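You operate a simulated robot arm through the tools that you are given. There is no shell and no other tool.

Carry out the task below with a simulated robot arm. There is one attempt and no reset: what you move stays moved.

JOB
Give the plate on the turntable one slow turn under the lit lamp.
Fine: speed knob at SLOW; the plate stays there; after the turn, lamp off and parked; leave the rest of the bench as it is.

Only the result counts: the job must be done as asked and must still hold three seconds after the hand-in. Knocking over, shifting, dropping, spilling or breaking anything else fails it.

ROBOT AND FRAMES
A 7-joint arm with a four-finger gripper, fixed in place. Base frame: the origin is on the floor under the middle of its stand, x ahead of it, y to its left, z up. Units: cm, degrees, N and s.
It reaches about 122.3 cm from its shoulder. Its first joint turns from -69.0 to 172.0 degrees. Payload 3.67 kg.
The tool frame sits at the grasp point between the pads (the TCP): z along the fingers, y along the line on which they close. The tips reach 2.8 cm beyond it. The gripper opens to 11.2 cm; its body begins 7.3 cm behind the TCP.
Orientation is that of the tool frame in the base frame, as a unit quaternion [x, y, z, w]. With the fingers straight down and closing along the base's y, the tool's x points along the base's -x, its y along +y and its z along -z.

CONTROLS
- The arm moves only by the tool play_rows. Its argument "commands" is a list of rows, each a list of 7 numbers: the gripper command, from -1 (shut) to 1 (fully open), values between in proportion, then the shift along the tool's x, y, z in units of 150 mm (1.0 is 150 mm), then the turn, a rotation vector about the tool's x, y, z in units of 120 degrees (1.0 is 120 degrees). In form: [[gripper, dx, dy, dz, ax, ay, az], ...]. A call has 1 to 20 rows; each row is the pose to reach, as a shift and turn from the pose commanded when the call began, along the tool's axes at that moment. A call with a number of a shift or a turn outside -1 to 1 is refused whole. Each row takes 0.2 s and may step no farther than 5 cm and 8.6 degrees from the row before; otherwise, or with a gripper value out of range, the whole call is refused. A pose out of reach is approached as far as the arm can. The call stops where the force on the tool passes 70 N (or 10 N more than at its start, if that is more) or the arm is blocked; 0.2 s more then pass. The fingers move at their own pace (about 10.25 cm/s each) and stop on an object; they squeeze with about 39 N. The grip force told is the motor's: it shows also when the fingers shut on nothing. Time passes only in rows, and 0.2 s behind the last, so rows that repeat a pose let the fingers close. It gives the time, the measured TCP pose, the force on the tool (base axes), the opening and the grip force at its end, in the units of the frame above (readings bear some noise), with the torque about the TCP (base axes, N m) and any sound that the robot's microphone picked up.
- Cameras (640 x 400 px; columns grow to the right, rows downward): "scene" is fixed at [39.89, -65.01, 169.99]; the picture's right is [0.87, -0.49, 0.00], its down [-0.26, -0.45, -0.85] and it looks along [0.42, 0.74, -0.52] (base axes); focal length 214 px, centre (320, 200). "wrist" rides on the gripper at [6, -1.8, -10.4] in the tool frame; the picture's right is [0.29, 0.96, 0.00], its down [-0.80, 0.24, -0.55] and it looks along [-0.53, 0.16, 0.83] (tool axes); focal length 234 px, centre (320, 200). There is no depth. A picture from a camera that has moved, and an enlarged one, comes with that camera's place and axes in the base frame and with its lens.
- grab_frame(camera): a new picture of that camera. No time passes.
- slide_trunk(by): slides the trunk up (or, below 0, down) by that many cm; the arm rides with it, the base frame stays. It gives what a move gives, with no picture.
- close_up(camera, box): a new picture of the part [left, top, right, bottom] of that camera's present view, enlarged. No time passes.
- finish_job(): hands the job in; it is judged then, once.

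Nothing tells you positions but the pictures and the camera data. Unless the task says otherwise, let go and move clear before handing in.

The tools are called after "Request:" by a JSON object that holds its "op" and its "data". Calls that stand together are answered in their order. play_rows: Moves the arm, as the interface text tells. Its arguments: {"type":"object","properties":{"commands":{"type":"array","items":{"type":"array","items":{"type":"number"}}}},"required":["commands"]} The other tools are called the same way: slide_trunk (by) moves the trunk up or down; grab_frame (camera) takes a picture; close_up (camera, box) takes an enlarged picture of a part of a camera's view; finish_job () hands the job in.

At the start:

```text
time_s: 0.0
ee_pos: [59.27, -8.53, 142.16]
ee_rot: [0.0, 1.0, 0.0, 0.0]
contact_force: [-0.1, 0.1, 0.2]
torque: [0.01, 0.0, 0.0]
width: 11.21
gripper_force: 0.1
trunk travel left (down, up): [-67.5, 16.5]
```

scene: 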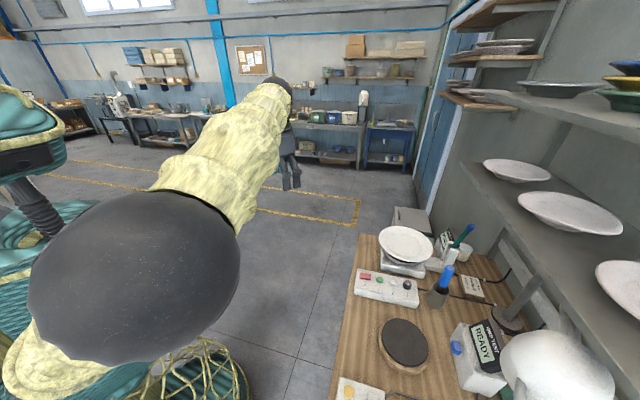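
wrist: 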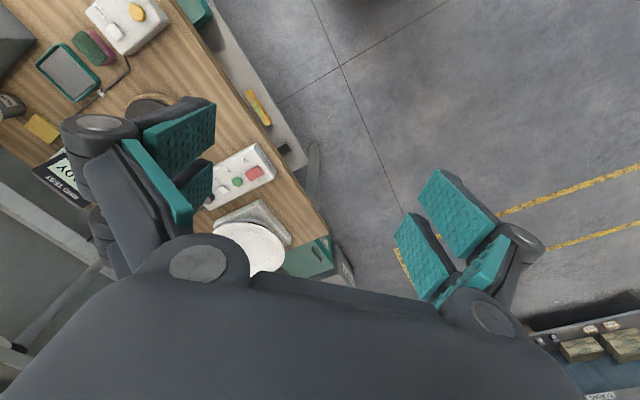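

I see a bench at the right of the scene with a turntable carrying a white plate, a control box with buttons, and a lamp. I'll take enlarged views to identify things before moving.

Request:
{"op": "close_up", "data": {"camera": "scene", "box": [330, 200, 520, 320]}}

Request:
{"op": "close_up", "data": {"camera": "scene", "box": [320, 280, 640, 400]}}

Request:
{"op": "close_up", "data": {"camera": "wrist", "box": [0, 0, 320, 290]}}

```text
3.33 times, centred on (425, 260) of scene
camera zoom: at [39.89, -65.01, 169.99], right [0.87, -0.49, 0.0], down [-0.26, -0.45, -0.85], along [0.42, 0.74, -0.52], focal length 715 px, centre (-30, 0)
```

zoom: 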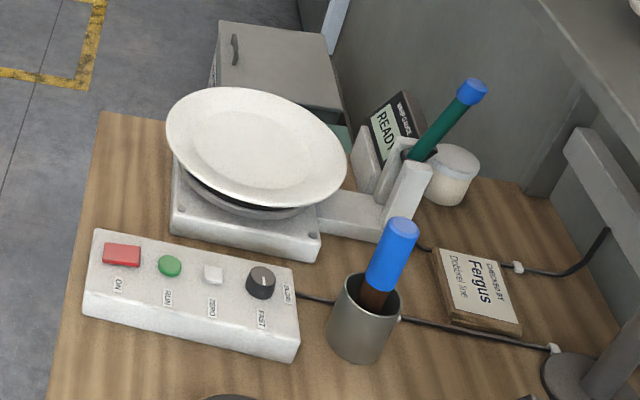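

```text
2.00 times, centred on (480, 340) of scene
camera zoom: at [39.89, -65.01, 169.99], right [0.87, -0.49, 0.0], down [-0.26, -0.45, -0.85], along [0.42, 0.74, -0.52], focal length 429 px, centre (0, -80)
```

zoom: 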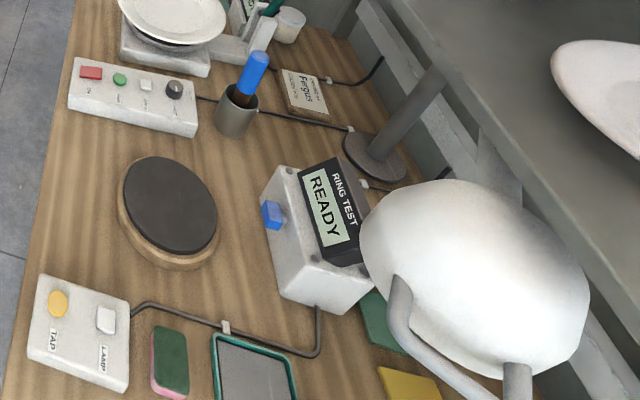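

```text
1.38 times, centred on (160, 145) of wrist
camera zoom: at [53.35, -10.36, 152.6], right [-0.29, 0.96, 0.0], down [0.8, 0.24, 0.55], along [0.53, 0.16, -0.83], focal length 323 px, centre (541, 276)
```

zoom: 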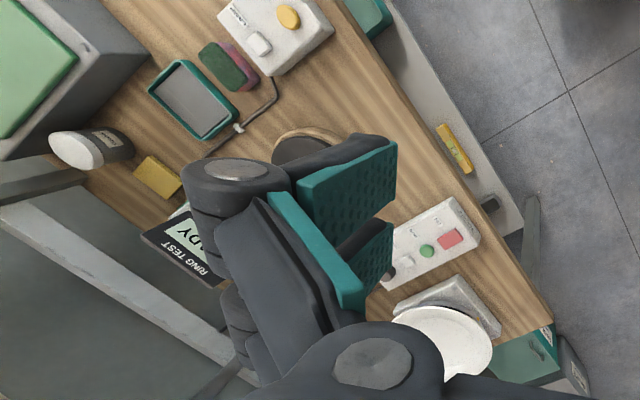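

The bench lies at about 45° to the base, top at roughly z≈88; the control box with ON/RUN/ZERO/knob is near [88–101, -20…-32, 92], the plate around [115,-18,96]. There is another box with TAP/LAMP, so I'll zoom in further to trace cables and labels.

Request:
{"op": "close_up", "data": {"camera": "scene", "box": [350, 260, 430, 310]}}

Request:
{"op": "close_up", "data": {"camera": "scene", "box": [420, 220, 548, 300]}}

Request:
{"op": "close_up", "data": {"camera": "scene", "box": [430, 290, 606, 400]}}

Request:
{"op": "close_up", "data": {"camera": "scene", "box": [320, 340, 416, 400]}}

Request:
{"op": "close_up", "data": {"camera": "scene", "box": [376, 215, 488, 285]}}

```text
8.00 times, centred on (390, 285) of scene
camera zoom: at [39.89, -65.01, 169.99], right [0.87, -0.49, 0.0], down [-0.26, -0.45, -0.85], along [0.42, 0.74, -0.52], focal length 1716 px, centre (-240, -480)
```

zoom: 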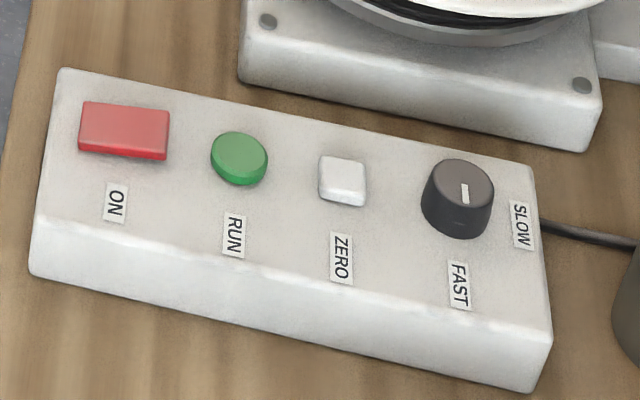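

```text
5.00 times, centred on (484, 260) of scene
camera zoom: at [39.89, -65.01, 169.99], right [0.87, -0.49, 0.0], down [-0.26, -0.45, -0.85], along [0.42, 0.74, -0.52], focal length 1072 px, centre (-500, -100)
```

zoom: 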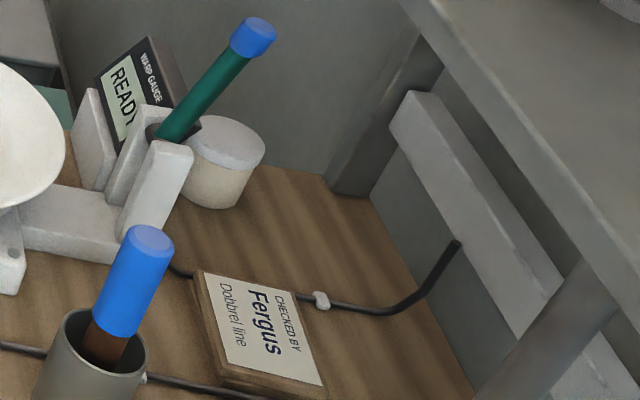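

```text
3.64 times, centred on (518, 345) of scene
camera zoom: at [39.89, -65.01, 169.99], right [0.87, -0.49, 0.0], down [-0.26, -0.45, -0.85], along [0.42, 0.74, -0.52], focal length 780 px, centre (-400, -327)
```

zoom: 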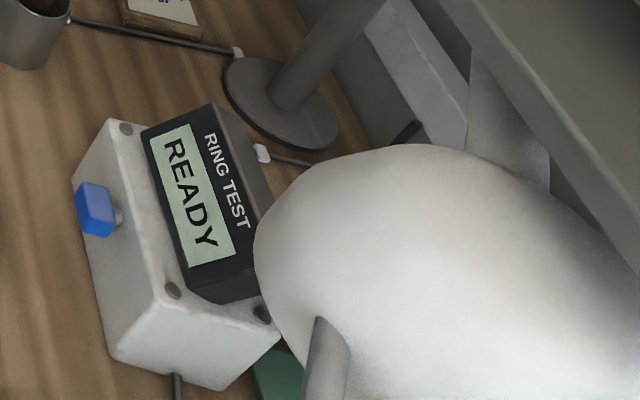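

```text
6.67 times, centred on (368, 370) of scene
camera zoom: at [39.89, -65.01, 169.99], right [0.87, -0.49, 0.0], down [-0.26, -0.45, -0.85], along [0.42, 0.74, -0.52], focal length 1430 px, centre (0, -933)
```

zoom: 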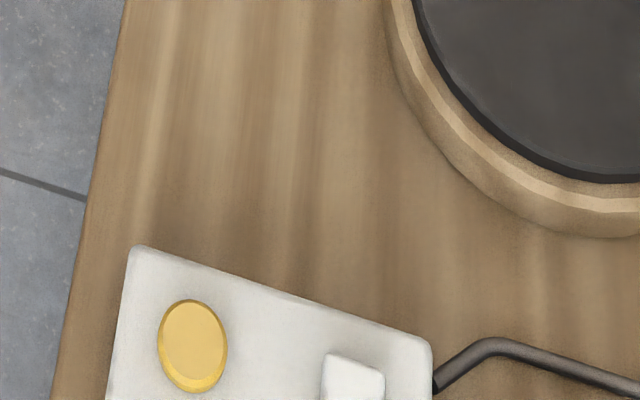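

```text
5.71 times, centred on (432, 250) of scene
camera zoom: at [39.89, -65.01, 169.99], right [0.87, -0.49, 0.0], down [-0.26, -0.45, -0.85], along [0.42, 0.74, -0.52], focal length 1226 px, centre (-320, -86)
```

zoom: 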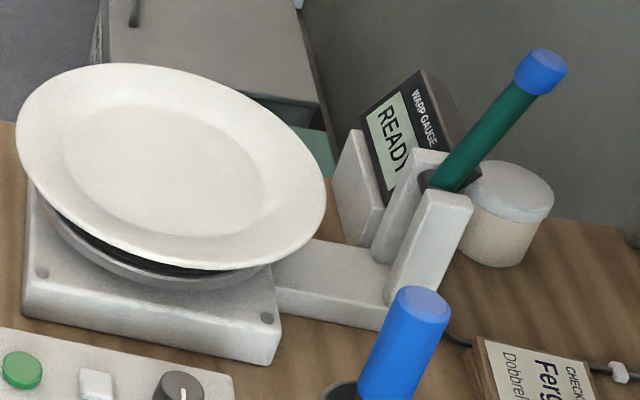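

The plate sits on the "WARP GAUGE" turntable; its speed knob's mark points to FAST, with SLOW a quarter-turn counter-clockwise (seen from above). I'll turn the wrist -45° in place so the tool lines up with the bench, then look around with the wrist camera.

Request:
{"op": "play_rows", "data": {"commands": [[1, 0, 0, 0, 0, 0, 0.0625], [1, 0, 0, 0, 0, 0, 0.125], [1, 0, 0, 0, 0, 0, 0.1875], [1, 0, 0, 0, 0, 0, 0.25], [1, 0, 0, 0, 0, 0, 0.3125], [1, 0, 0, 0, 0, 0, 0.375], [1, 0, 0, 0, 0, 0, 0.375]]}}

Request:
{"op": "grab_frame", "data": {"camera": "wrist"}}

Request:
{"op": "grab_frame", "data": {"camera": "scene"}}

```text
time_s: 1.6
ee_pos: [59.22, -8.53, 142.16]
ee_rot: [0.383, 0.924, 0.0, 0.0]
contact_force: [0.5, 1.0, -0.4]
torque: [0.0, 0.01, 0.04]
width: 11.22
gripper_force: 0.0
trunk travel left (down, up): [-67.5, 16.5]
```

```text
taken
camera wrist: at [53.85, -5.57, 152.61], right [0.48, 0.88, 0.0], down [0.73, -0.4, 0.55], along [0.49, -0.26, -0.83], focal length 234 px, centre (320, 200)
```

wrist: 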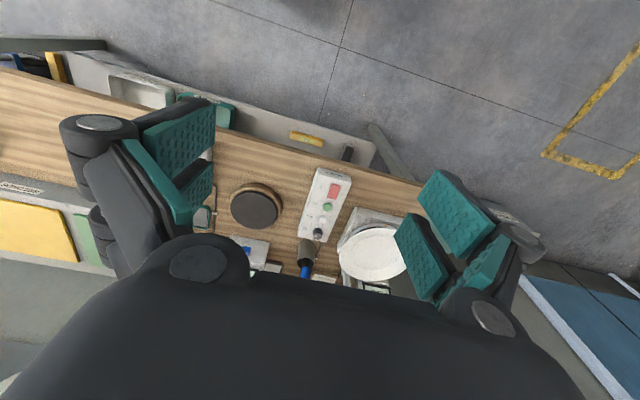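

```text
taken
```

scene: 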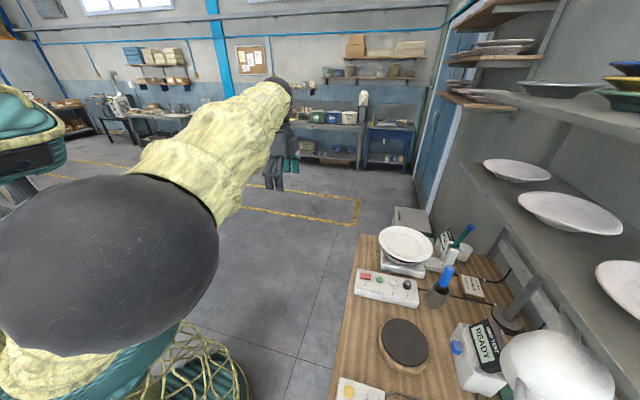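

The bench front edge runs along the 45° line and the gripper blocks the view of the far side. I'll tilt the gripper outward 30° so the wrist camera looks across the bench to the lamp.

Request:
{"op": "play_rows", "data": {"commands": [[1, 0, 0, 0, 0, -0.0625, 0], [1, 0, 0, 0, 0, -0.125, 0], [1, 0, 0, 0, 0, -0.1875, 0], [1, 0, 0, 0, 0, -0.25, 0], [1, 0, 0, 0, 0, -0.25, 0]]}}

Request:
{"op": "grab_frame", "data": {"camera": "wrist"}}

```text
time_s: 2.8
ee_pos: [59.53, -8.61, 142.19]
ee_rot: [0.371, 0.892, -0.099, 0.239]
contact_force: [-0.1, -0.3, 0.7]
torque: [0.0, 0.02, 0.01]
width: 11.2
gripper_force: 0.1
trunk travel left (down, up): [-67.5, 16.5]
```

```text
taken
camera wrist: at [50.84, -2.6, 148.19], right [0.5, 0.85, -0.14], down [0.46, -0.12, 0.88], along [0.73, -0.51, -0.46], focal length 234 px, centre (320, 200)
```

wrist: 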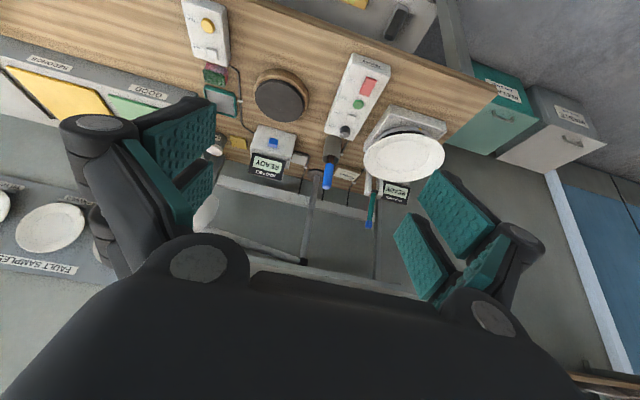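

The view is upside-down but shows the lamp: a post behind the ring tester with a horizontal arm and white shade. Zooming in.

Request:
{"op": "close_up", "data": {"camera": "wrist", "box": [170, 110, 410, 270]}}

Request:
{"op": "close_up", "data": {"camera": "wrist", "box": [0, 0, 260, 160]}}

Request:
{"op": "close_up", "data": {"camera": "wrist", "box": [290, 40, 530, 200]}}

```text
2.50 times, centred on (290, 190) of wrist
camera zoom: at [50.84, -2.6, 148.19], right [0.5, 0.85, -0.14], down [0.46, -0.12, 0.88], along [0.73, -0.51, -0.46], focal length 585 px, centre (395, 225)
```

zoom: 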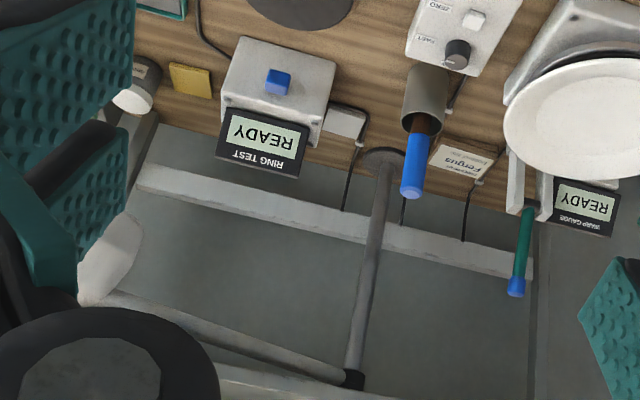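

```text
2.46 times, centred on (130, 80) of wrist
camera zoom: at [50.84, -2.6, 148.19], right [0.5, 0.85, -0.14], down [0.46, -0.12, 0.88], along [0.73, -0.51, -0.46], focal length 576 px, centre (788, 495)
```

zoom: 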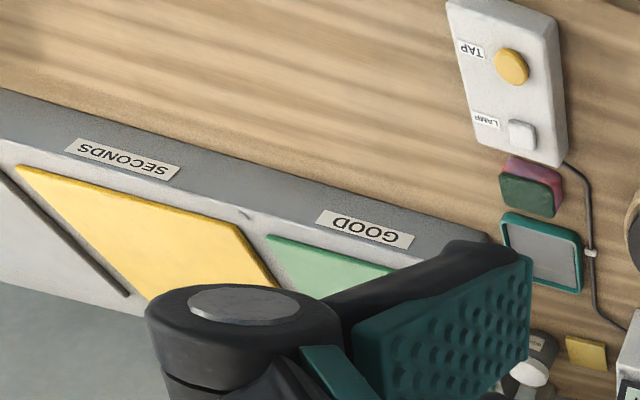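

```text
2.50 times, centred on (410, 120) of wrist
camera zoom: at [50.84, -2.6, 148.19], right [0.5, 0.85, -0.14], down [0.46, -0.12, 0.88], along [0.73, -0.51, -0.46], focal length 585 px, centre (95, 400)
```

zoom: 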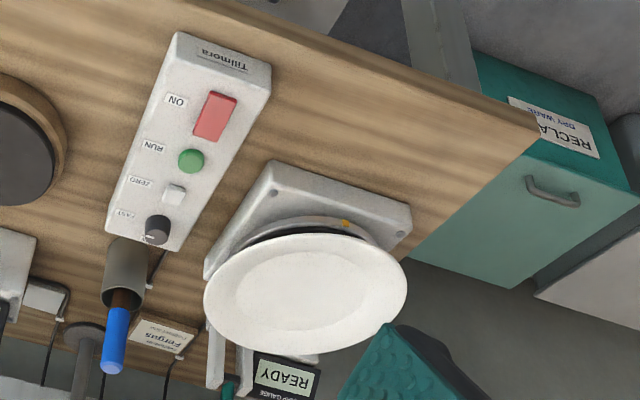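

The turntable rim carries a yellow index mark, the lamp hangs on a pivoting arm atop a post. I'll zoom on the lamp head and small parts near the ring tester to find the lamp's switch.

Request:
{"op": "close_up", "data": {"camera": "scene", "box": [480, 300, 640, 400]}}

Request:
{"op": "close_up", "data": {"camera": "wrist", "box": [180, 170, 340, 270]}}

Request:
{"op": "close_up", "data": {"camera": "wrist", "box": [240, 110, 368, 190]}}

Request:
{"op": "close_up", "data": {"camera": "wrist", "box": [320, 40, 448, 120]}}

```text
4.00 times, centred on (560, 350) of scene
camera zoom: at [39.89, -65.01, 169.99], right [0.87, -0.49, 0.0], down [-0.26, -0.45, -0.85], along [0.42, 0.74, -0.52], focal length 858 px, centre (-640, -400)
```

zoom: 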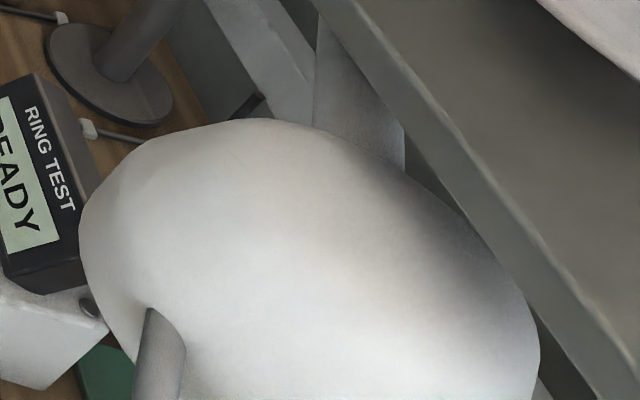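

```text
4.00 times, centred on (260, 220) of wrist
camera zoom: at [50.84, -2.6, 148.19], right [0.5, 0.85, -0.14], down [0.46, -0.12, 0.88], along [0.73, -0.51, -0.46], focal length 937 px, centre (560, 120)
```

zoom: 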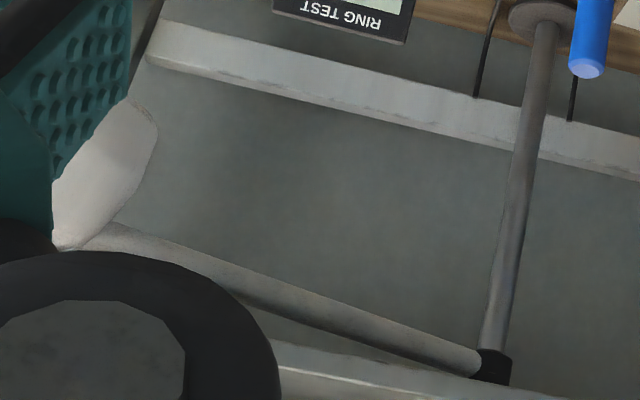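

```text
5.00 times, centred on (304, 150) of wrist
camera zoom: at [50.84, -2.6, 148.19], right [0.5, 0.85, -0.14], down [0.46, -0.12, 0.88], along [0.73, -0.51, -0.46], focal length 1171 px, centre (400, 450)
```

zoom: 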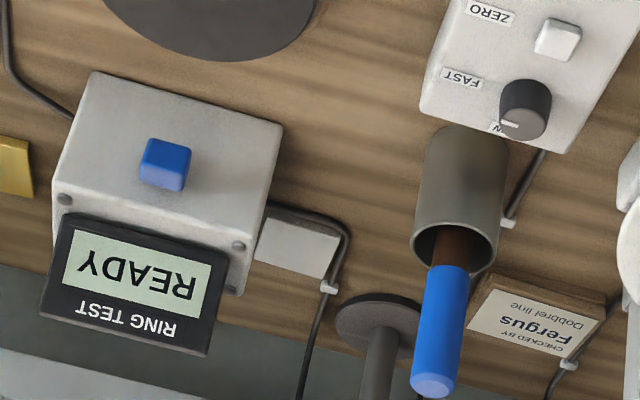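

```text
5.00 times, centred on (384, 80) of wrist
camera zoom: at [50.84, -2.6, 148.19], right [0.5, 0.85, -0.14], down [0.46, -0.12, 0.88], along [0.73, -0.51, -0.46], focal length 1171 px, centre (0, 800)
```

zoom: 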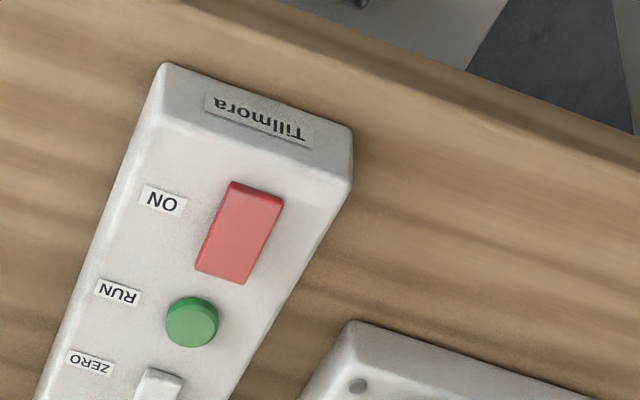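

The knob points at FAST. Next I'll slide the hand along the bench (towards -e1) to view the lamp head and its surroundings.

Request:
{"op": "play_rows", "data": {"commands": [[1, 0, -0.25, 0, 0, 0, 0], [1, 0, -0.5, 0, 0, 0, 0], [1, 0, -0.75, 0, 0, 0, 0], [1, 0, -1, 0, 0, 0, 0], [1, 0, -1, 0, 0, 0, 0]]}}

Request:
{"op": "grab_frame", "data": {"camera": "wrist"}}

Request:
{"op": "grab_frame", "data": {"camera": "scene"}}

```text
time_s: 4.0
ee_pos: [48.92, -18.95, 142.29]
ee_rot: [0.37, 0.892, -0.1, 0.239]
contact_force: [-1.0, 0.0, -0.2]
torque: [-0.04, 0.0, 0.0]
width: 11.2
gripper_force: 0.2
trunk travel left (down, up): [-67.5, 16.5]
```

```text
taken
camera wrist: at [40.37, -12.94, 148.24], right [0.5, 0.85, -0.15], down [0.46, -0.12, 0.88], along [0.73, -0.51, -0.46], focal length 234 px, centre (320, 200)
```

wrist: 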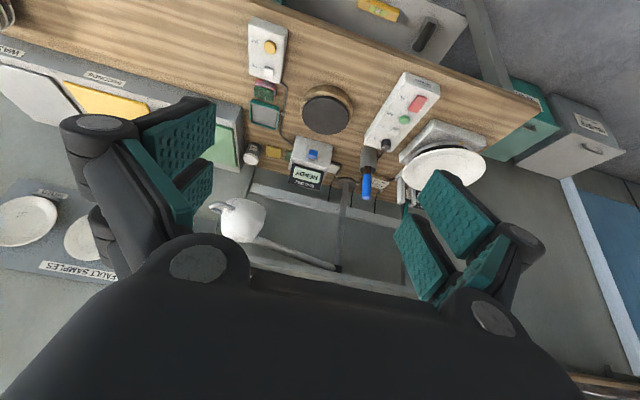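

```text
taken
```

scene: 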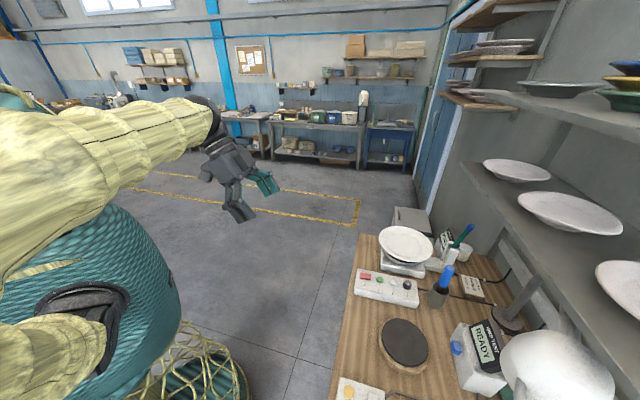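

Request:
{"op": "close_up", "data": {"camera": "wrist", "box": [190, 180, 350, 280]}}

Request:
{"op": "close_up", "data": {"camera": "wrist", "box": [0, 0, 240, 150]}}

Request:
{"op": "close_up", "data": {"camera": "wrist", "box": [236, 10, 396, 110]}}

Request:
{"op": "close_up", "data": {"camera": "wrist", "box": [230, 110, 358, 190]}}

```text
4.00 times, centred on (270, 230) of wrist
camera zoom: at [40.37, -12.94, 148.24], right [0.5, 0.85, -0.15], down [0.46, -0.12, 0.88], along [0.73, -0.51, -0.46], focal length 937 px, centre (520, 80)
```

zoom: 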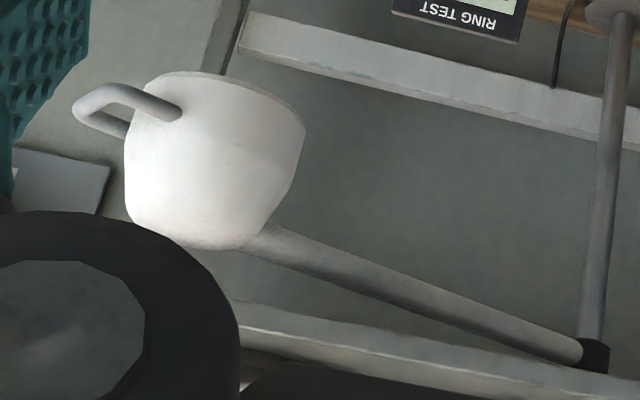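

```text
2.67 times, centred on (120, 75) of wrist
camera zoom: at [40.37, -12.94, 148.24], right [0.5, 0.85, -0.15], down [0.46, -0.12, 0.88], along [0.73, -0.51, -0.46], focal length 624 px, centre (853, 533)
```

zoom: 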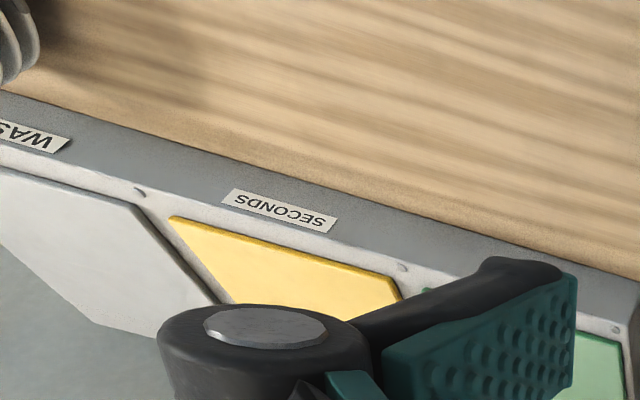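

```text
4.00 times, centred on (316, 60) of wrist
camera zoom: at [40.37, -12.94, 148.24], right [0.5, 0.85, -0.15], down [0.46, -0.12, 0.88], along [0.73, -0.51, -0.46], focal length 937 px, centre (336, 760)
```

zoom: 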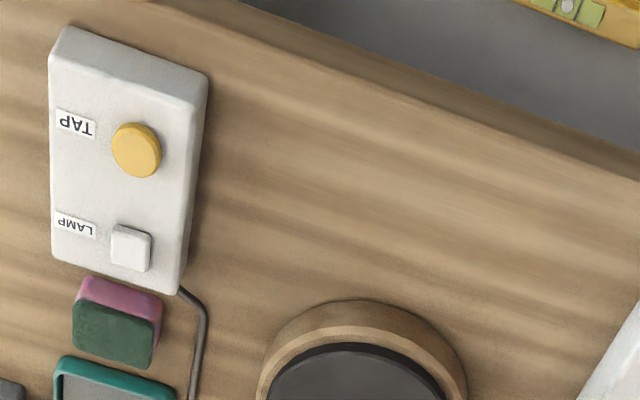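

```text
5.00 times, centred on (294, 150) of wrist
camera zoom: at [40.37, -12.94, 148.24], right [0.5, 0.85, -0.15], down [0.46, -0.12, 0.88], along [0.73, -0.51, -0.46], focal length 1171 px, centre (450, 450)
```

zoom: 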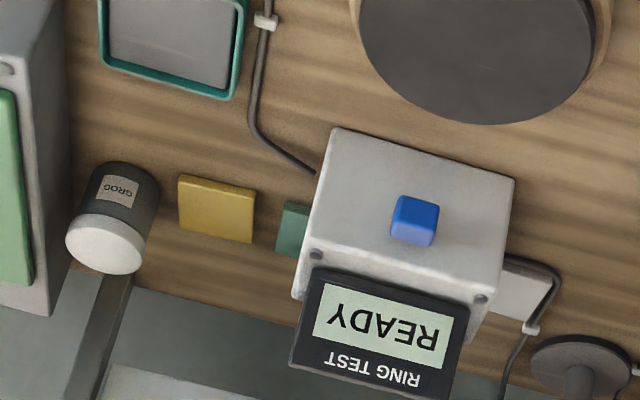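

The lamp hangs at about [85,-71,124] on an arm ~43 cm long from the post at [126,-59], so it can swing ~90° over the plate; it has a D-handle at its outer side. First the knob: I'll straighten the gripper and travel high over to the knob near [100.7,-32,93.5].

Request:
{"op": "play_rows", "data": {"commands": [[1, 0, 0, 0, 0, 0.0625, 0], [1, 0, 0, 0, 0, 0.125, 0], [1, 0, 0, 0, 0, 0.1875, 0], [1, 0, 0, 0, 0, 0.25, 0], [1, 0, 0, 0, 0, 0.25, 0]]}}

Request:
{"op": "play_rows", "data": {"commands": [[1, -0.25, 0.15, 0, 0, 0, 0], [1, -0.5, 0.3, 0, 0, 0, 0], [1, -0.75, 0.45, 0, 0, 0, 0], [1, -1, 0.6, 0, 0, 0, 0], [1, -1, 0.6, 0, 0, 0, 0]]}}

Request:
{"op": "play_rows", "data": {"commands": [[1, -0.25, 0.15, 0, 0, 0, 0], [1, -0.5, 0.3, 0, 0, 0, 0], [1, -0.75, 0.45, 0, 0, 0, 0], [1, -1, 0.6, 0, 0, 0, 0], [1, -1, 0.6, 0, 0, 0, 0]]}}

Request:
{"op": "grab_frame", "data": {"camera": "wrist"}}

Request:
{"op": "grab_frame", "data": {"camera": "scene"}}

```text
time_s: 5.2
ee_pos: [48.72, -19.11, 142.24]
ee_rot: [0.383, 0.924, 0.001, 0.0]
contact_force: [0.4, 0.1, 0.5]
torque: [-0.04, -0.01, 0.0]
width: 11.17
gripper_force: 0.0
trunk travel left (down, up): [-67.5, 16.5]
```

```text
time_s: 6.4
ee_pos: [65.51, -23.46, 142.22]
ee_rot: [0.383, 0.924, 0.0, 0.001]
contact_force: [-0.4, -0.7, 0.3]
torque: [0.0, -0.06, 0.0]
width: 11.21
gripper_force: 0.0
trunk travel left (down, up): [-67.5, 16.5]
```

```text
time_s: 7.6
ee_pos: [82.39, -27.82, 142.21]
ee_rot: [0.383, 0.924, 0.001, 0.001]
contact_force: [-0.1, 0.5, 1.1]
torque: [-0.01, -0.07, 0.01]
width: 11.18
gripper_force: 0.1
trunk travel left (down, up): [-67.5, 16.5]
```

```text
taken
camera wrist: at [76.97, -24.96, 152.62], right [0.47, 0.88, 0.0], down [0.73, -0.4, 0.56], along [0.49, -0.26, -0.83], focal length 234 px, centre (320, 200)
```

wrist: 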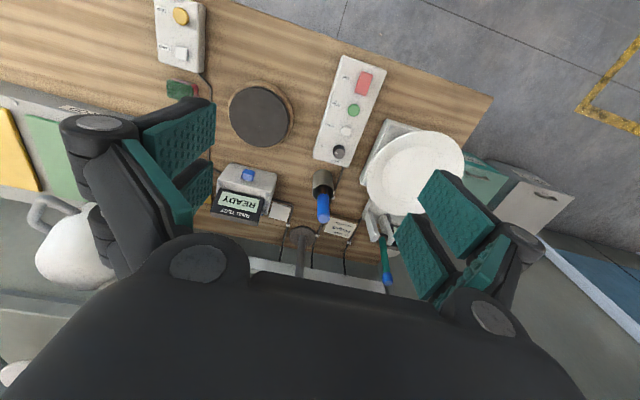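

```text
taken
```

scene: 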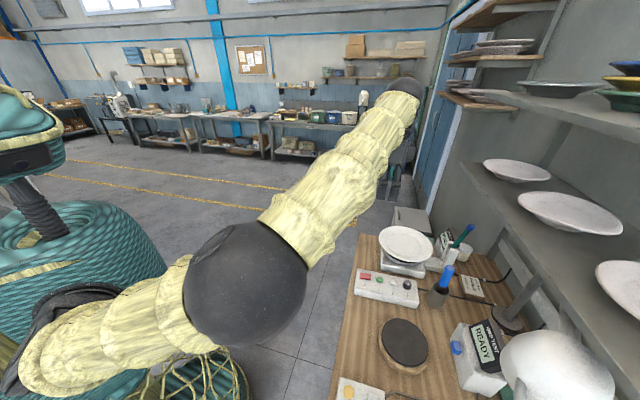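

Good view of the whole bench now. Zooming on the control box, turntable rim and lamp from here.

Request:
{"op": "close_up", "data": {"camera": "wrist", "box": [290, 50, 466, 160]}}

Request:
{"op": "close_up", "data": {"camera": "wrist", "box": [300, 120, 428, 200]}}

Request:
{"op": "close_up", "data": {"camera": "wrist", "box": [0, 170, 160, 270]}}

```text
3.64 times, centred on (378, 105) of wrist
camera zoom: at [76.97, -24.96, 152.62], right [0.47, 0.88, 0.0], down [0.73, -0.4, 0.56], along [0.49, -0.26, -0.83], focal length 852 px, centre (109, 546)
```

zoom: 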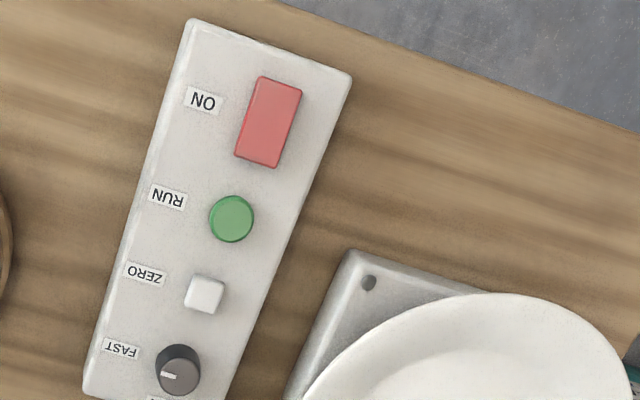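

```text
5.00 times, centred on (364, 160) of wrist
camera zoom: at [76.97, -24.96, 152.62], right [0.47, 0.88, 0.0], down [0.73, -0.4, 0.56], along [0.49, -0.26, -0.83], focal length 1171 px, centre (100, 400)
```

zoom: 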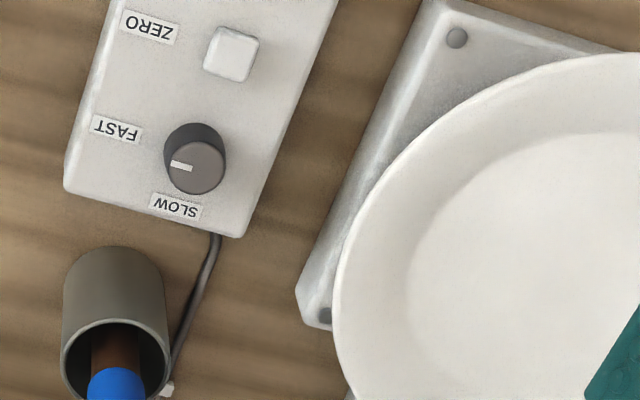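

```text
4.00 times, centred on (80, 220) of wrist
camera zoom: at [76.97, -24.96, 152.62], right [0.47, 0.88, 0.0], down [0.73, -0.4, 0.56], along [0.49, -0.26, -0.83], focal length 937 px, centre (1280, 120)
```

zoom: 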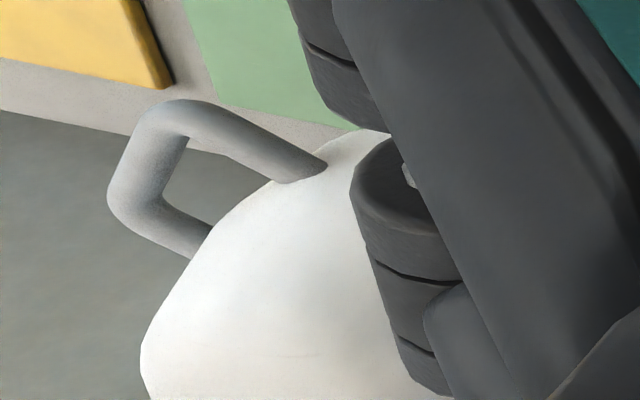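

The knob's mark points to FAST (−bench-length direction); SLOW lies a quarter-turn counter-clockwise from above. Moving above the knob with the fingers set to close along base x, half open.

Request:
{"op": "play_rows", "data": {"commands": [[0.15, -0.166, 0.113, 0.15, 0, 0, 0.0625], [0.15, -0.333, 0.226, 0.3, 0, 0, 0.125], [0.15, -0.5, 0.34, 0.45, 0, 0, 0.1875], [0.15, -0.666, 0.453, 0.6, 0, 0, 0.25], [0.15, -0.833, 0.566, 0.75, 0, 0, 0.3125], [0.15, -1, 0.68, 0.9, 0, 0, 0.375], [0.15, -1, 0.68, 0.9, 0, 0, 0.375]]}}

Request:
{"op": "grab_frame", "data": {"camera": "wrist"}}

Request:
{"op": "grab_frame", "data": {"camera": "scene"}}

```text
time_s: 9.2
ee_pos: [100.23, -31.15, 128.76]
ee_rot: [0.709, 0.706, 0.001, 0.0]
contact_force: [-0.5, 0.9, -0.2]
torque: [0.02, -0.05, -0.01]
width: 6.44
gripper_force: 0.0
trunk travel left (down, up): [-67.5, 16.5]
```

```text
taken
camera wrist: at [98.42, -25.24, 139.25], right [0.96, 0.29, 0.0], down [0.24, -0.8, 0.55], along [0.16, -0.53, -0.83], focal length 234 px, centre (320, 200)
```

wrist: 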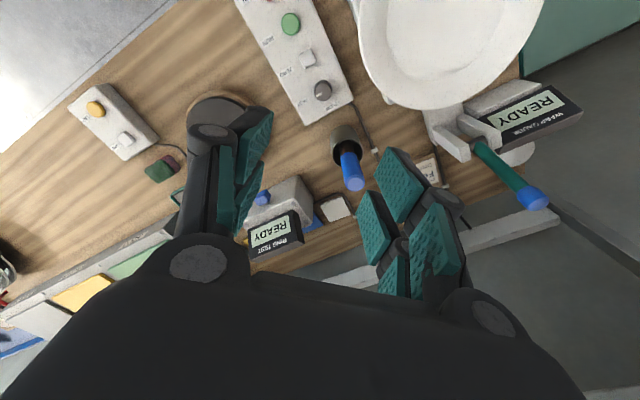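

```text
taken
```

scene: 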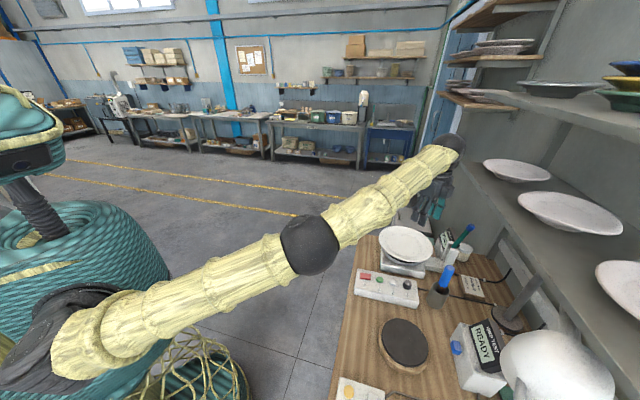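

I'm above the knob (now fixed at about [100.8,-31.8,93.5]). Descending in steps while checking clearance to plate, cup and brush.

Request:
{"op": "play_rows", "data": {"commands": [[0.15, -0.047, 0.037, 0.25, 0, 0, 0], [0.15, -0.047, 0.037, 0.5, 0, 0, 0], [0.15, -0.047, 0.037, 0.75, 0, 0, 0], [0.15, -0.047, 0.037, 1, 0, 0, 0], [0.15, -0.047, 0.037, 1, 0, 0, 0]]}}

Request:
{"op": "grab_frame", "data": {"camera": "wrist"}}

Request:
{"op": "close_up", "data": {"camera": "scene", "box": [340, 190, 532, 310]}}

```text
time_s: 10.4
ee_pos: [100.92, -31.87, 113.71]
ee_rot: [0.708, 0.707, 0.001, 0.001]
contact_force: [-1.3, 0.6, 0.0]
torque: [-0.07, -0.05, 0.0]
width: 6.43
gripper_force: 0.1
trunk travel left (down, up): [-67.5, 16.5]
```

```text
taken
camera wrist: at [99.14, -25.87, 124.18], right [0.96, 0.29, 0.0], down [0.24, -0.8, 0.55], along [0.16, -0.53, -0.83], focal length 234 px, centre (320, 200)
```

wrist: 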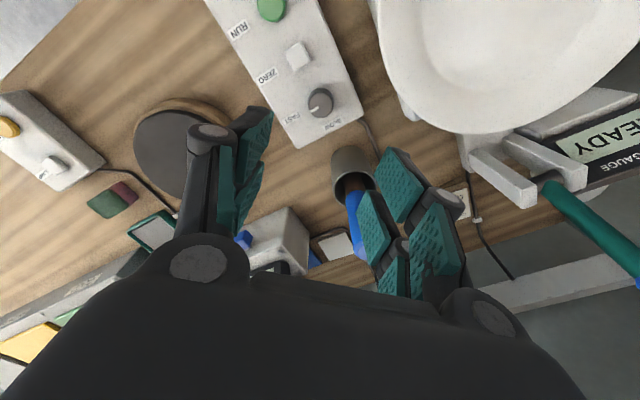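

```text
3.33 times, centred on (436, 250) of scene
camera zoom: at [39.89, -65.01, 169.99], right [0.87, -0.49, 0.0], down [-0.26, -0.45, -0.85], along [0.42, 0.74, -0.52], focal length 715 px, centre (-67, 33)
```

zoom: 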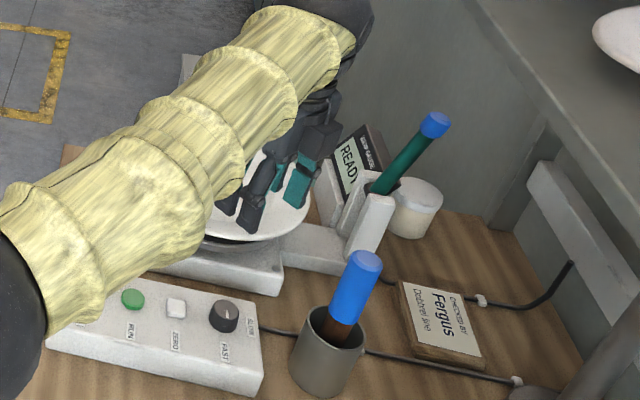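

Alignment over the knob is good, but the plate rim is only ~7 cm away. I'll inspect the finger geometry before descending further.

Request:
{"op": "close_up", "data": {"camera": "wrist", "box": [150, 80, 490, 300]}}

Request:
{"op": "close_up", "data": {"camera": "scene", "box": [390, 190, 470, 240]}}

```text
1.82 times, centred on (320, 190) of wrist
camera zoom: at [99.14, -25.87, 124.18], right [0.96, 0.29, 0.0], down [0.24, -0.8, 0.55], along [0.16, -0.53, -0.83], focal length 426 px, centre (320, 218)
```

zoom: 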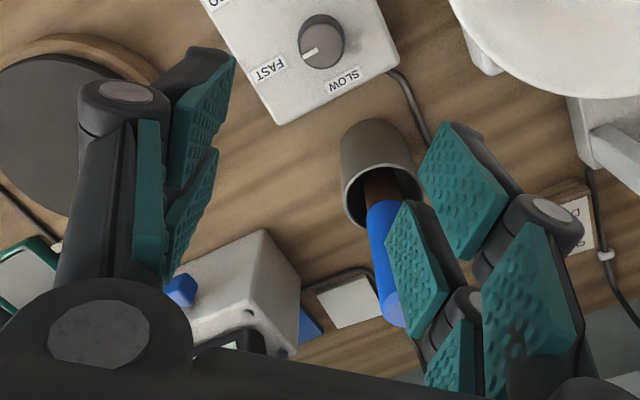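

```text
8.00 times, centred on (430, 215) of scene
camera zoom: at [39.89, -65.01, 169.99], right [0.87, -0.49, 0.0], down [-0.26, -0.45, -0.85], along [0.42, 0.74, -0.52], focal length 1716 px, centre (-560, 80)
```

zoom: 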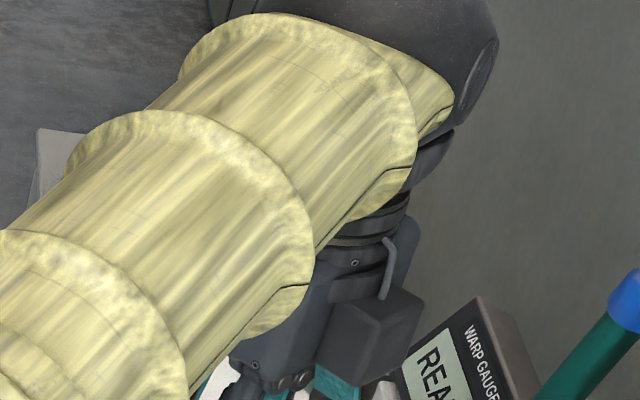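

Finger envelope is compact (pads ±2.3 cm wide, ~2.5 cm thick at the knuckles), leaving ≥1 cm to the plate rim. Descending to just above the knob and re-checking.

Request:
{"op": "play_rows", "data": {"commands": [[0.05, 0, 0, 0.2, 0, 0, 0], [0.05, 0, 0, 0.4, 0, 0, 0], [0.05, 0, 0, 0.6, 0, 0, 0], [0.05, 0, 0, 0.75, 0, 0, 0], [0.05, 0, 0, 0.9, 0, 0, 0], [0.05, 0, 0, 0.9, 0, 0, 0]]}}

Request:
{"op": "grab_frame", "data": {"camera": "wrist"}}

Request:
{"op": "close_up", "data": {"camera": "scene", "box": [360, 210, 488, 290]}}

```text
time_s: 11.8
ee_pos: [100.89, -31.61, 100.0]
ee_rot: [0.708, 0.707, 0.0, 0.0]
contact_force: [-0.7, 0.1, 0.8]
torque: [0.0, 0.0, 0.05]
width: 5.87
gripper_force: 0.0
trunk travel left (down, up): [-67.5, 16.5]
```

```text
taken
camera wrist: at [99.18, -25.75, 110.51], right [0.96, 0.29, 0.0], down [0.24, -0.8, 0.55], along [0.16, -0.53, -0.83], focal length 234 px, centre (320, 200)
```

wrist: 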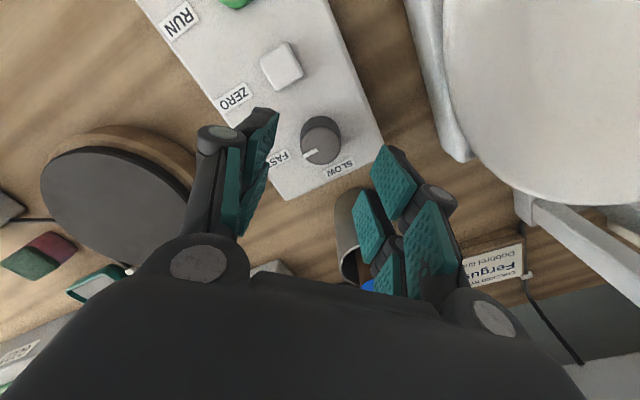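

```text
5.00 times, centred on (424, 250) of scene
camera zoom: at [39.89, -65.01, 169.99], right [0.87, -0.49, 0.0], down [-0.26, -0.45, -0.85], along [0.42, 0.74, -0.52], focal length 1072 px, centre (-200, -50)
```

zoom: 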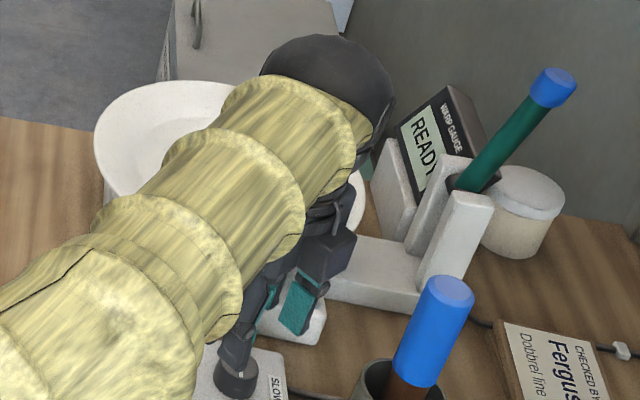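

Knob is centred between the fingers at about [101,-31.3]. Descending 5 cm so the pads straddle it, then close.

Request:
{"op": "play_rows", "data": {"commands": [[0.05, 0.02, 0.005, 0.1, 0, 0, 0], [0.05, 0.02, 0.005, 0.2, 0, 0, 0], [0.05, 0.02, 0.005, 0.27, 0, 0, 0], [0.05, 0.02, 0.005, 0.33, 0, 0, 0], [0.05, 0.02, 0.005, 0.33, 0, 0, 0]]}}

Request:
{"op": "grab_frame", "data": {"camera": "wrist"}}

Request:
{"op": "close_up", "data": {"camera": "scene", "box": [360, 230, 488, 310]}}

```text
time_s: 13.0
ee_pos: [100.99, -31.33, 95.24]
ee_rot: [0.708, 0.706, 0.001, -0.001]
contact_force: [0.7, 0.2, -0.2]
torque: [0.01, 0.01, -0.01]
width: 5.91
gripper_force: 0.0
trunk travel left (down, up): [-67.5, 16.5]
```

```text
taken
camera wrist: at [99.28, -25.45, 105.63], right [0.96, 0.29, 0.0], down [0.24, -0.8, 0.55], along [0.16, -0.53, -0.83], focal length 234 px, centre (320, 200)
```

wrist: 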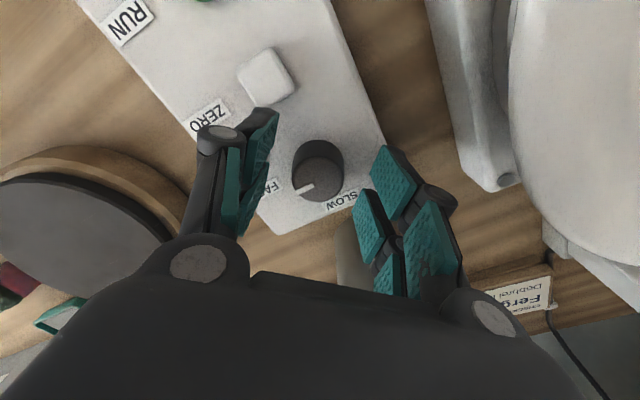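

```text
5.00 times, centred on (424, 270) of scene
camera zoom: at [39.89, -65.01, 169.99], right [0.87, -0.49, 0.0], down [-0.26, -0.45, -0.85], along [0.42, 0.74, -0.52], focal length 1072 px, centre (-200, -150)
```

zoom: 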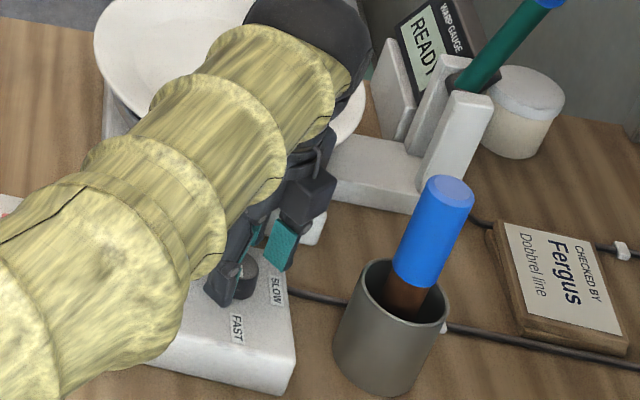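

Fingers straddle the knob. Closing on it.

Request:
{"op": "play_rows", "data": {"commands": [[-0.2, 0, 0, 0, 0, 0, 0], [-0.4, 0, 0, 0, 0, 0, 0], [-0.6, 0, 0, 0, 0, 0, 0], [-0.6, 0, 0, 0, 0, 0, 0]]}}

Request:
{"op": "grab_frame", "data": {"camera": "wrist"}}

```text
time_s: 14.0
ee_pos: [101.23, -31.37, 95.19]
ee_rot: [0.707, 0.707, 0.0, 0.0]
contact_force: [0.8, 0.9, 0.5]
torque: [-0.08, -0.07, -0.03]
width: 3.1
gripper_force: 45.1
trunk travel left (down, up): [-67.5, 16.5]
```

```text
taken
camera wrist: at [99.3, -25.45, 105.64], right [0.96, 0.29, 0.0], down [0.24, -0.8, 0.55], along [0.16, -0.53, -0.83], focal length 234 px, centre (320, 200)
```

wrist: 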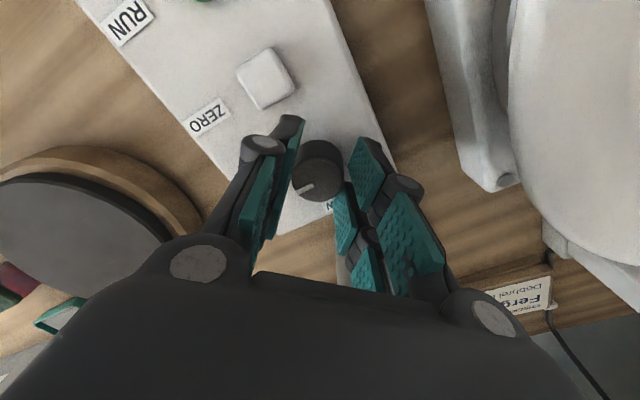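

Gripped (width 3.1 cm). Turning the knob counter-clockwise seen from above by 90° (negative about tool z).

Request:
{"op": "play_rows", "data": {"commands": [[-0.6, 0, 0, 0, 0, 0, -0.0625], [-0.6, 0, 0, 0, 0, 0, -0.125], [-0.6, 0, 0, 0, 0, 0, -0.1875], [-0.6, 0, 0, 0, 0, 0, -0.25], [-0.6, 0, 0, 0, 0, 0, -0.3125], [-0.6, 0, 0, 0, 0, 0, -0.375], [-0.6, 0, 0, 0, 0, 0, -0.4375], [-0.6, 0, 0, 0, 0, 0, -0.5], [-0.6, 0, 0, 0, 0, 0, -0.5625], [-0.6, 0, 0, 0, 0, 0, -0.625], [-0.6, 0, 0, 0, 0, 0, -0.6875], [-0.6, 0, 0, 0, 0, 0, -0.72], [-0.6, 0, 0, 0, 0, 0, -0.72]]}}

Request:
{"op": "grab_frame", "data": {"camera": "wrist"}}

Request:
{"op": "close_up", "data": {"camera": "scene", "box": [360, 230, 488, 310]}}

```text
time_s: 16.8
ee_pos: [101.06, -31.82, 95.09]
ee_rot: [0.032, 0.999, 0.001, 0.0]
contact_force: [-4.0, -19.9, 0.0]
torque: [-0.52, -0.04, -0.08]
width: 3.33
gripper_force: 10.0
trunk travel left (down, up): [-67.5, 16.5]
```

```text
taken
camera wrist: at [95.0, -33.17, 105.59], right [-0.23, 0.97, 0.0], down [0.81, 0.19, 0.55], along [0.54, 0.13, -0.83], focal length 234 px, centre (320, 200)
```

wrist: 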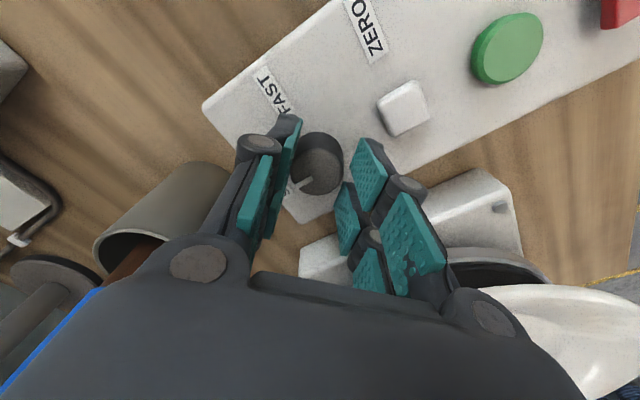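

```text
5.00 times, centred on (424, 270) of scene
camera zoom: at [39.89, -65.01, 169.99], right [0.87, -0.49, 0.0], down [-0.26, -0.45, -0.85], along [0.42, 0.74, -0.52], focal length 1072 px, centre (-200, -150)
```

zoom: 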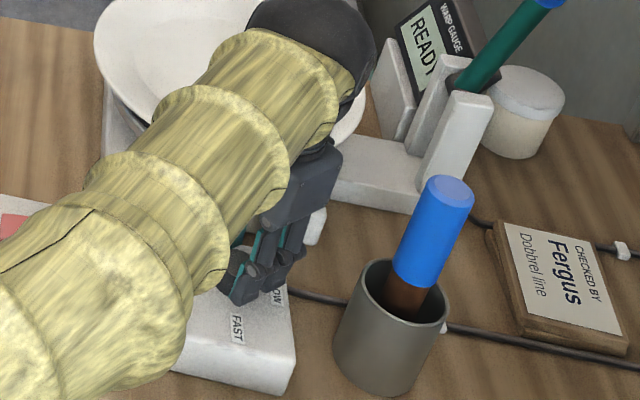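

The mark has moved with the turn and now appears to point at SLOW. Checking up close before releasing.

Request:
{"op": "close_up", "data": {"camera": "wrist", "box": [250, 110, 410, 210]}}

```text
4.00 times, centred on (330, 160) of wrist
camera zoom: at [95.0, -33.17, 105.59], right [-0.23, 0.97, 0.0], down [0.81, 0.19, 0.55], along [0.54, 0.13, -0.83], focal length 937 px, centre (280, 360)
```

zoom: 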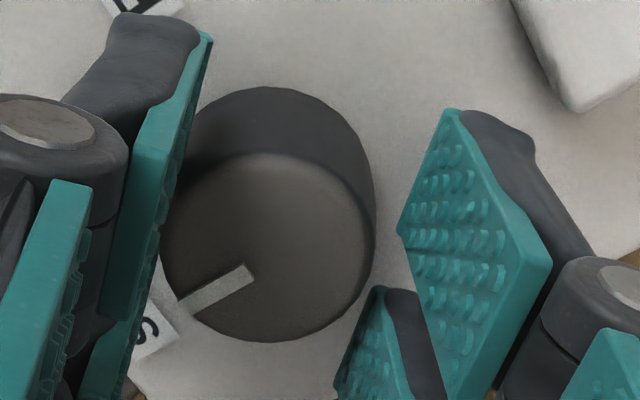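

The pointer is at SLOW. Releasing gently and rising to verify.

Request:
{"op": "play_rows", "data": {"commands": [[-0.3, 0, 0, 0, 0, 0, 0], [0, 0, 0, 0, 0, 0, 0], [0.05, 0, 0, 0, 0, 0, 0], [0.05, 0, 0, -0.1, 0, 0, 0], [0.05, 0, 0, -0.3, 0, 0, 0], [0.05, 0, 0, -0.5, 0, 0, 0], [0.05, 0, 0, -0.5, 0, 0, 0]]}}

Request:
{"op": "close_up", "data": {"camera": "wrist", "box": [220, 20, 480, 180]}}

Request:
{"op": "grab_frame", "data": {"camera": "scene"}}

```text
time_s: 18.4
ee_pos: [101.1, -31.32, 102.58]
ee_rot: [0.031, 1.0, 0.001, -0.001]
contact_force: [1.0, 0.6, -0.4]
torque: [0.01, 0.01, -0.02]
width: 5.86
gripper_force: 0.1
trunk travel left (down, up): [-67.5, 16.5]
```

```text
2.46 times, centred on (350, 100) of wrist
camera zoom: at [95.06, -32.83, 113.12], right [-0.23, 0.97, 0.0], down [0.81, 0.19, 0.55], along [0.54, 0.13, -0.83], focal length 576 px, centre (246, 446)
```

zoom: 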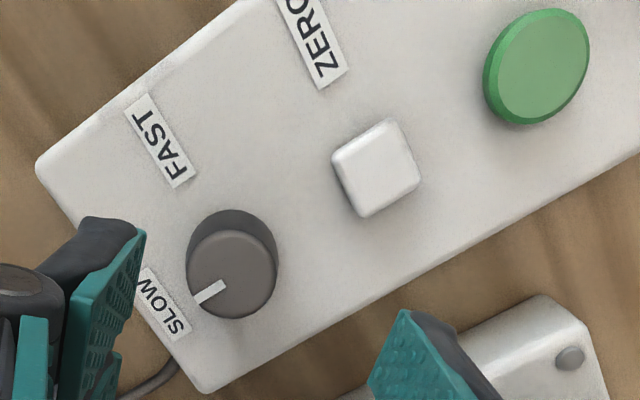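

```text
taken
```

scene: 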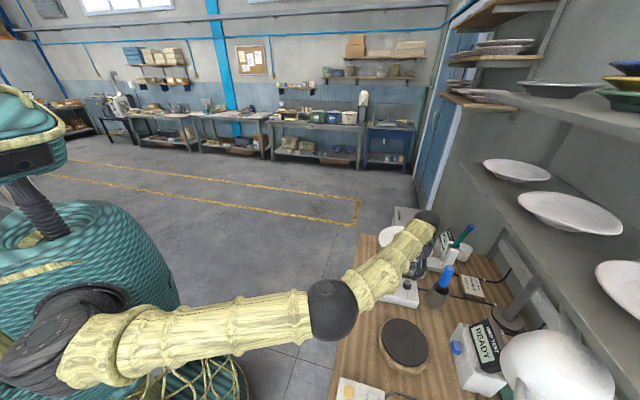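

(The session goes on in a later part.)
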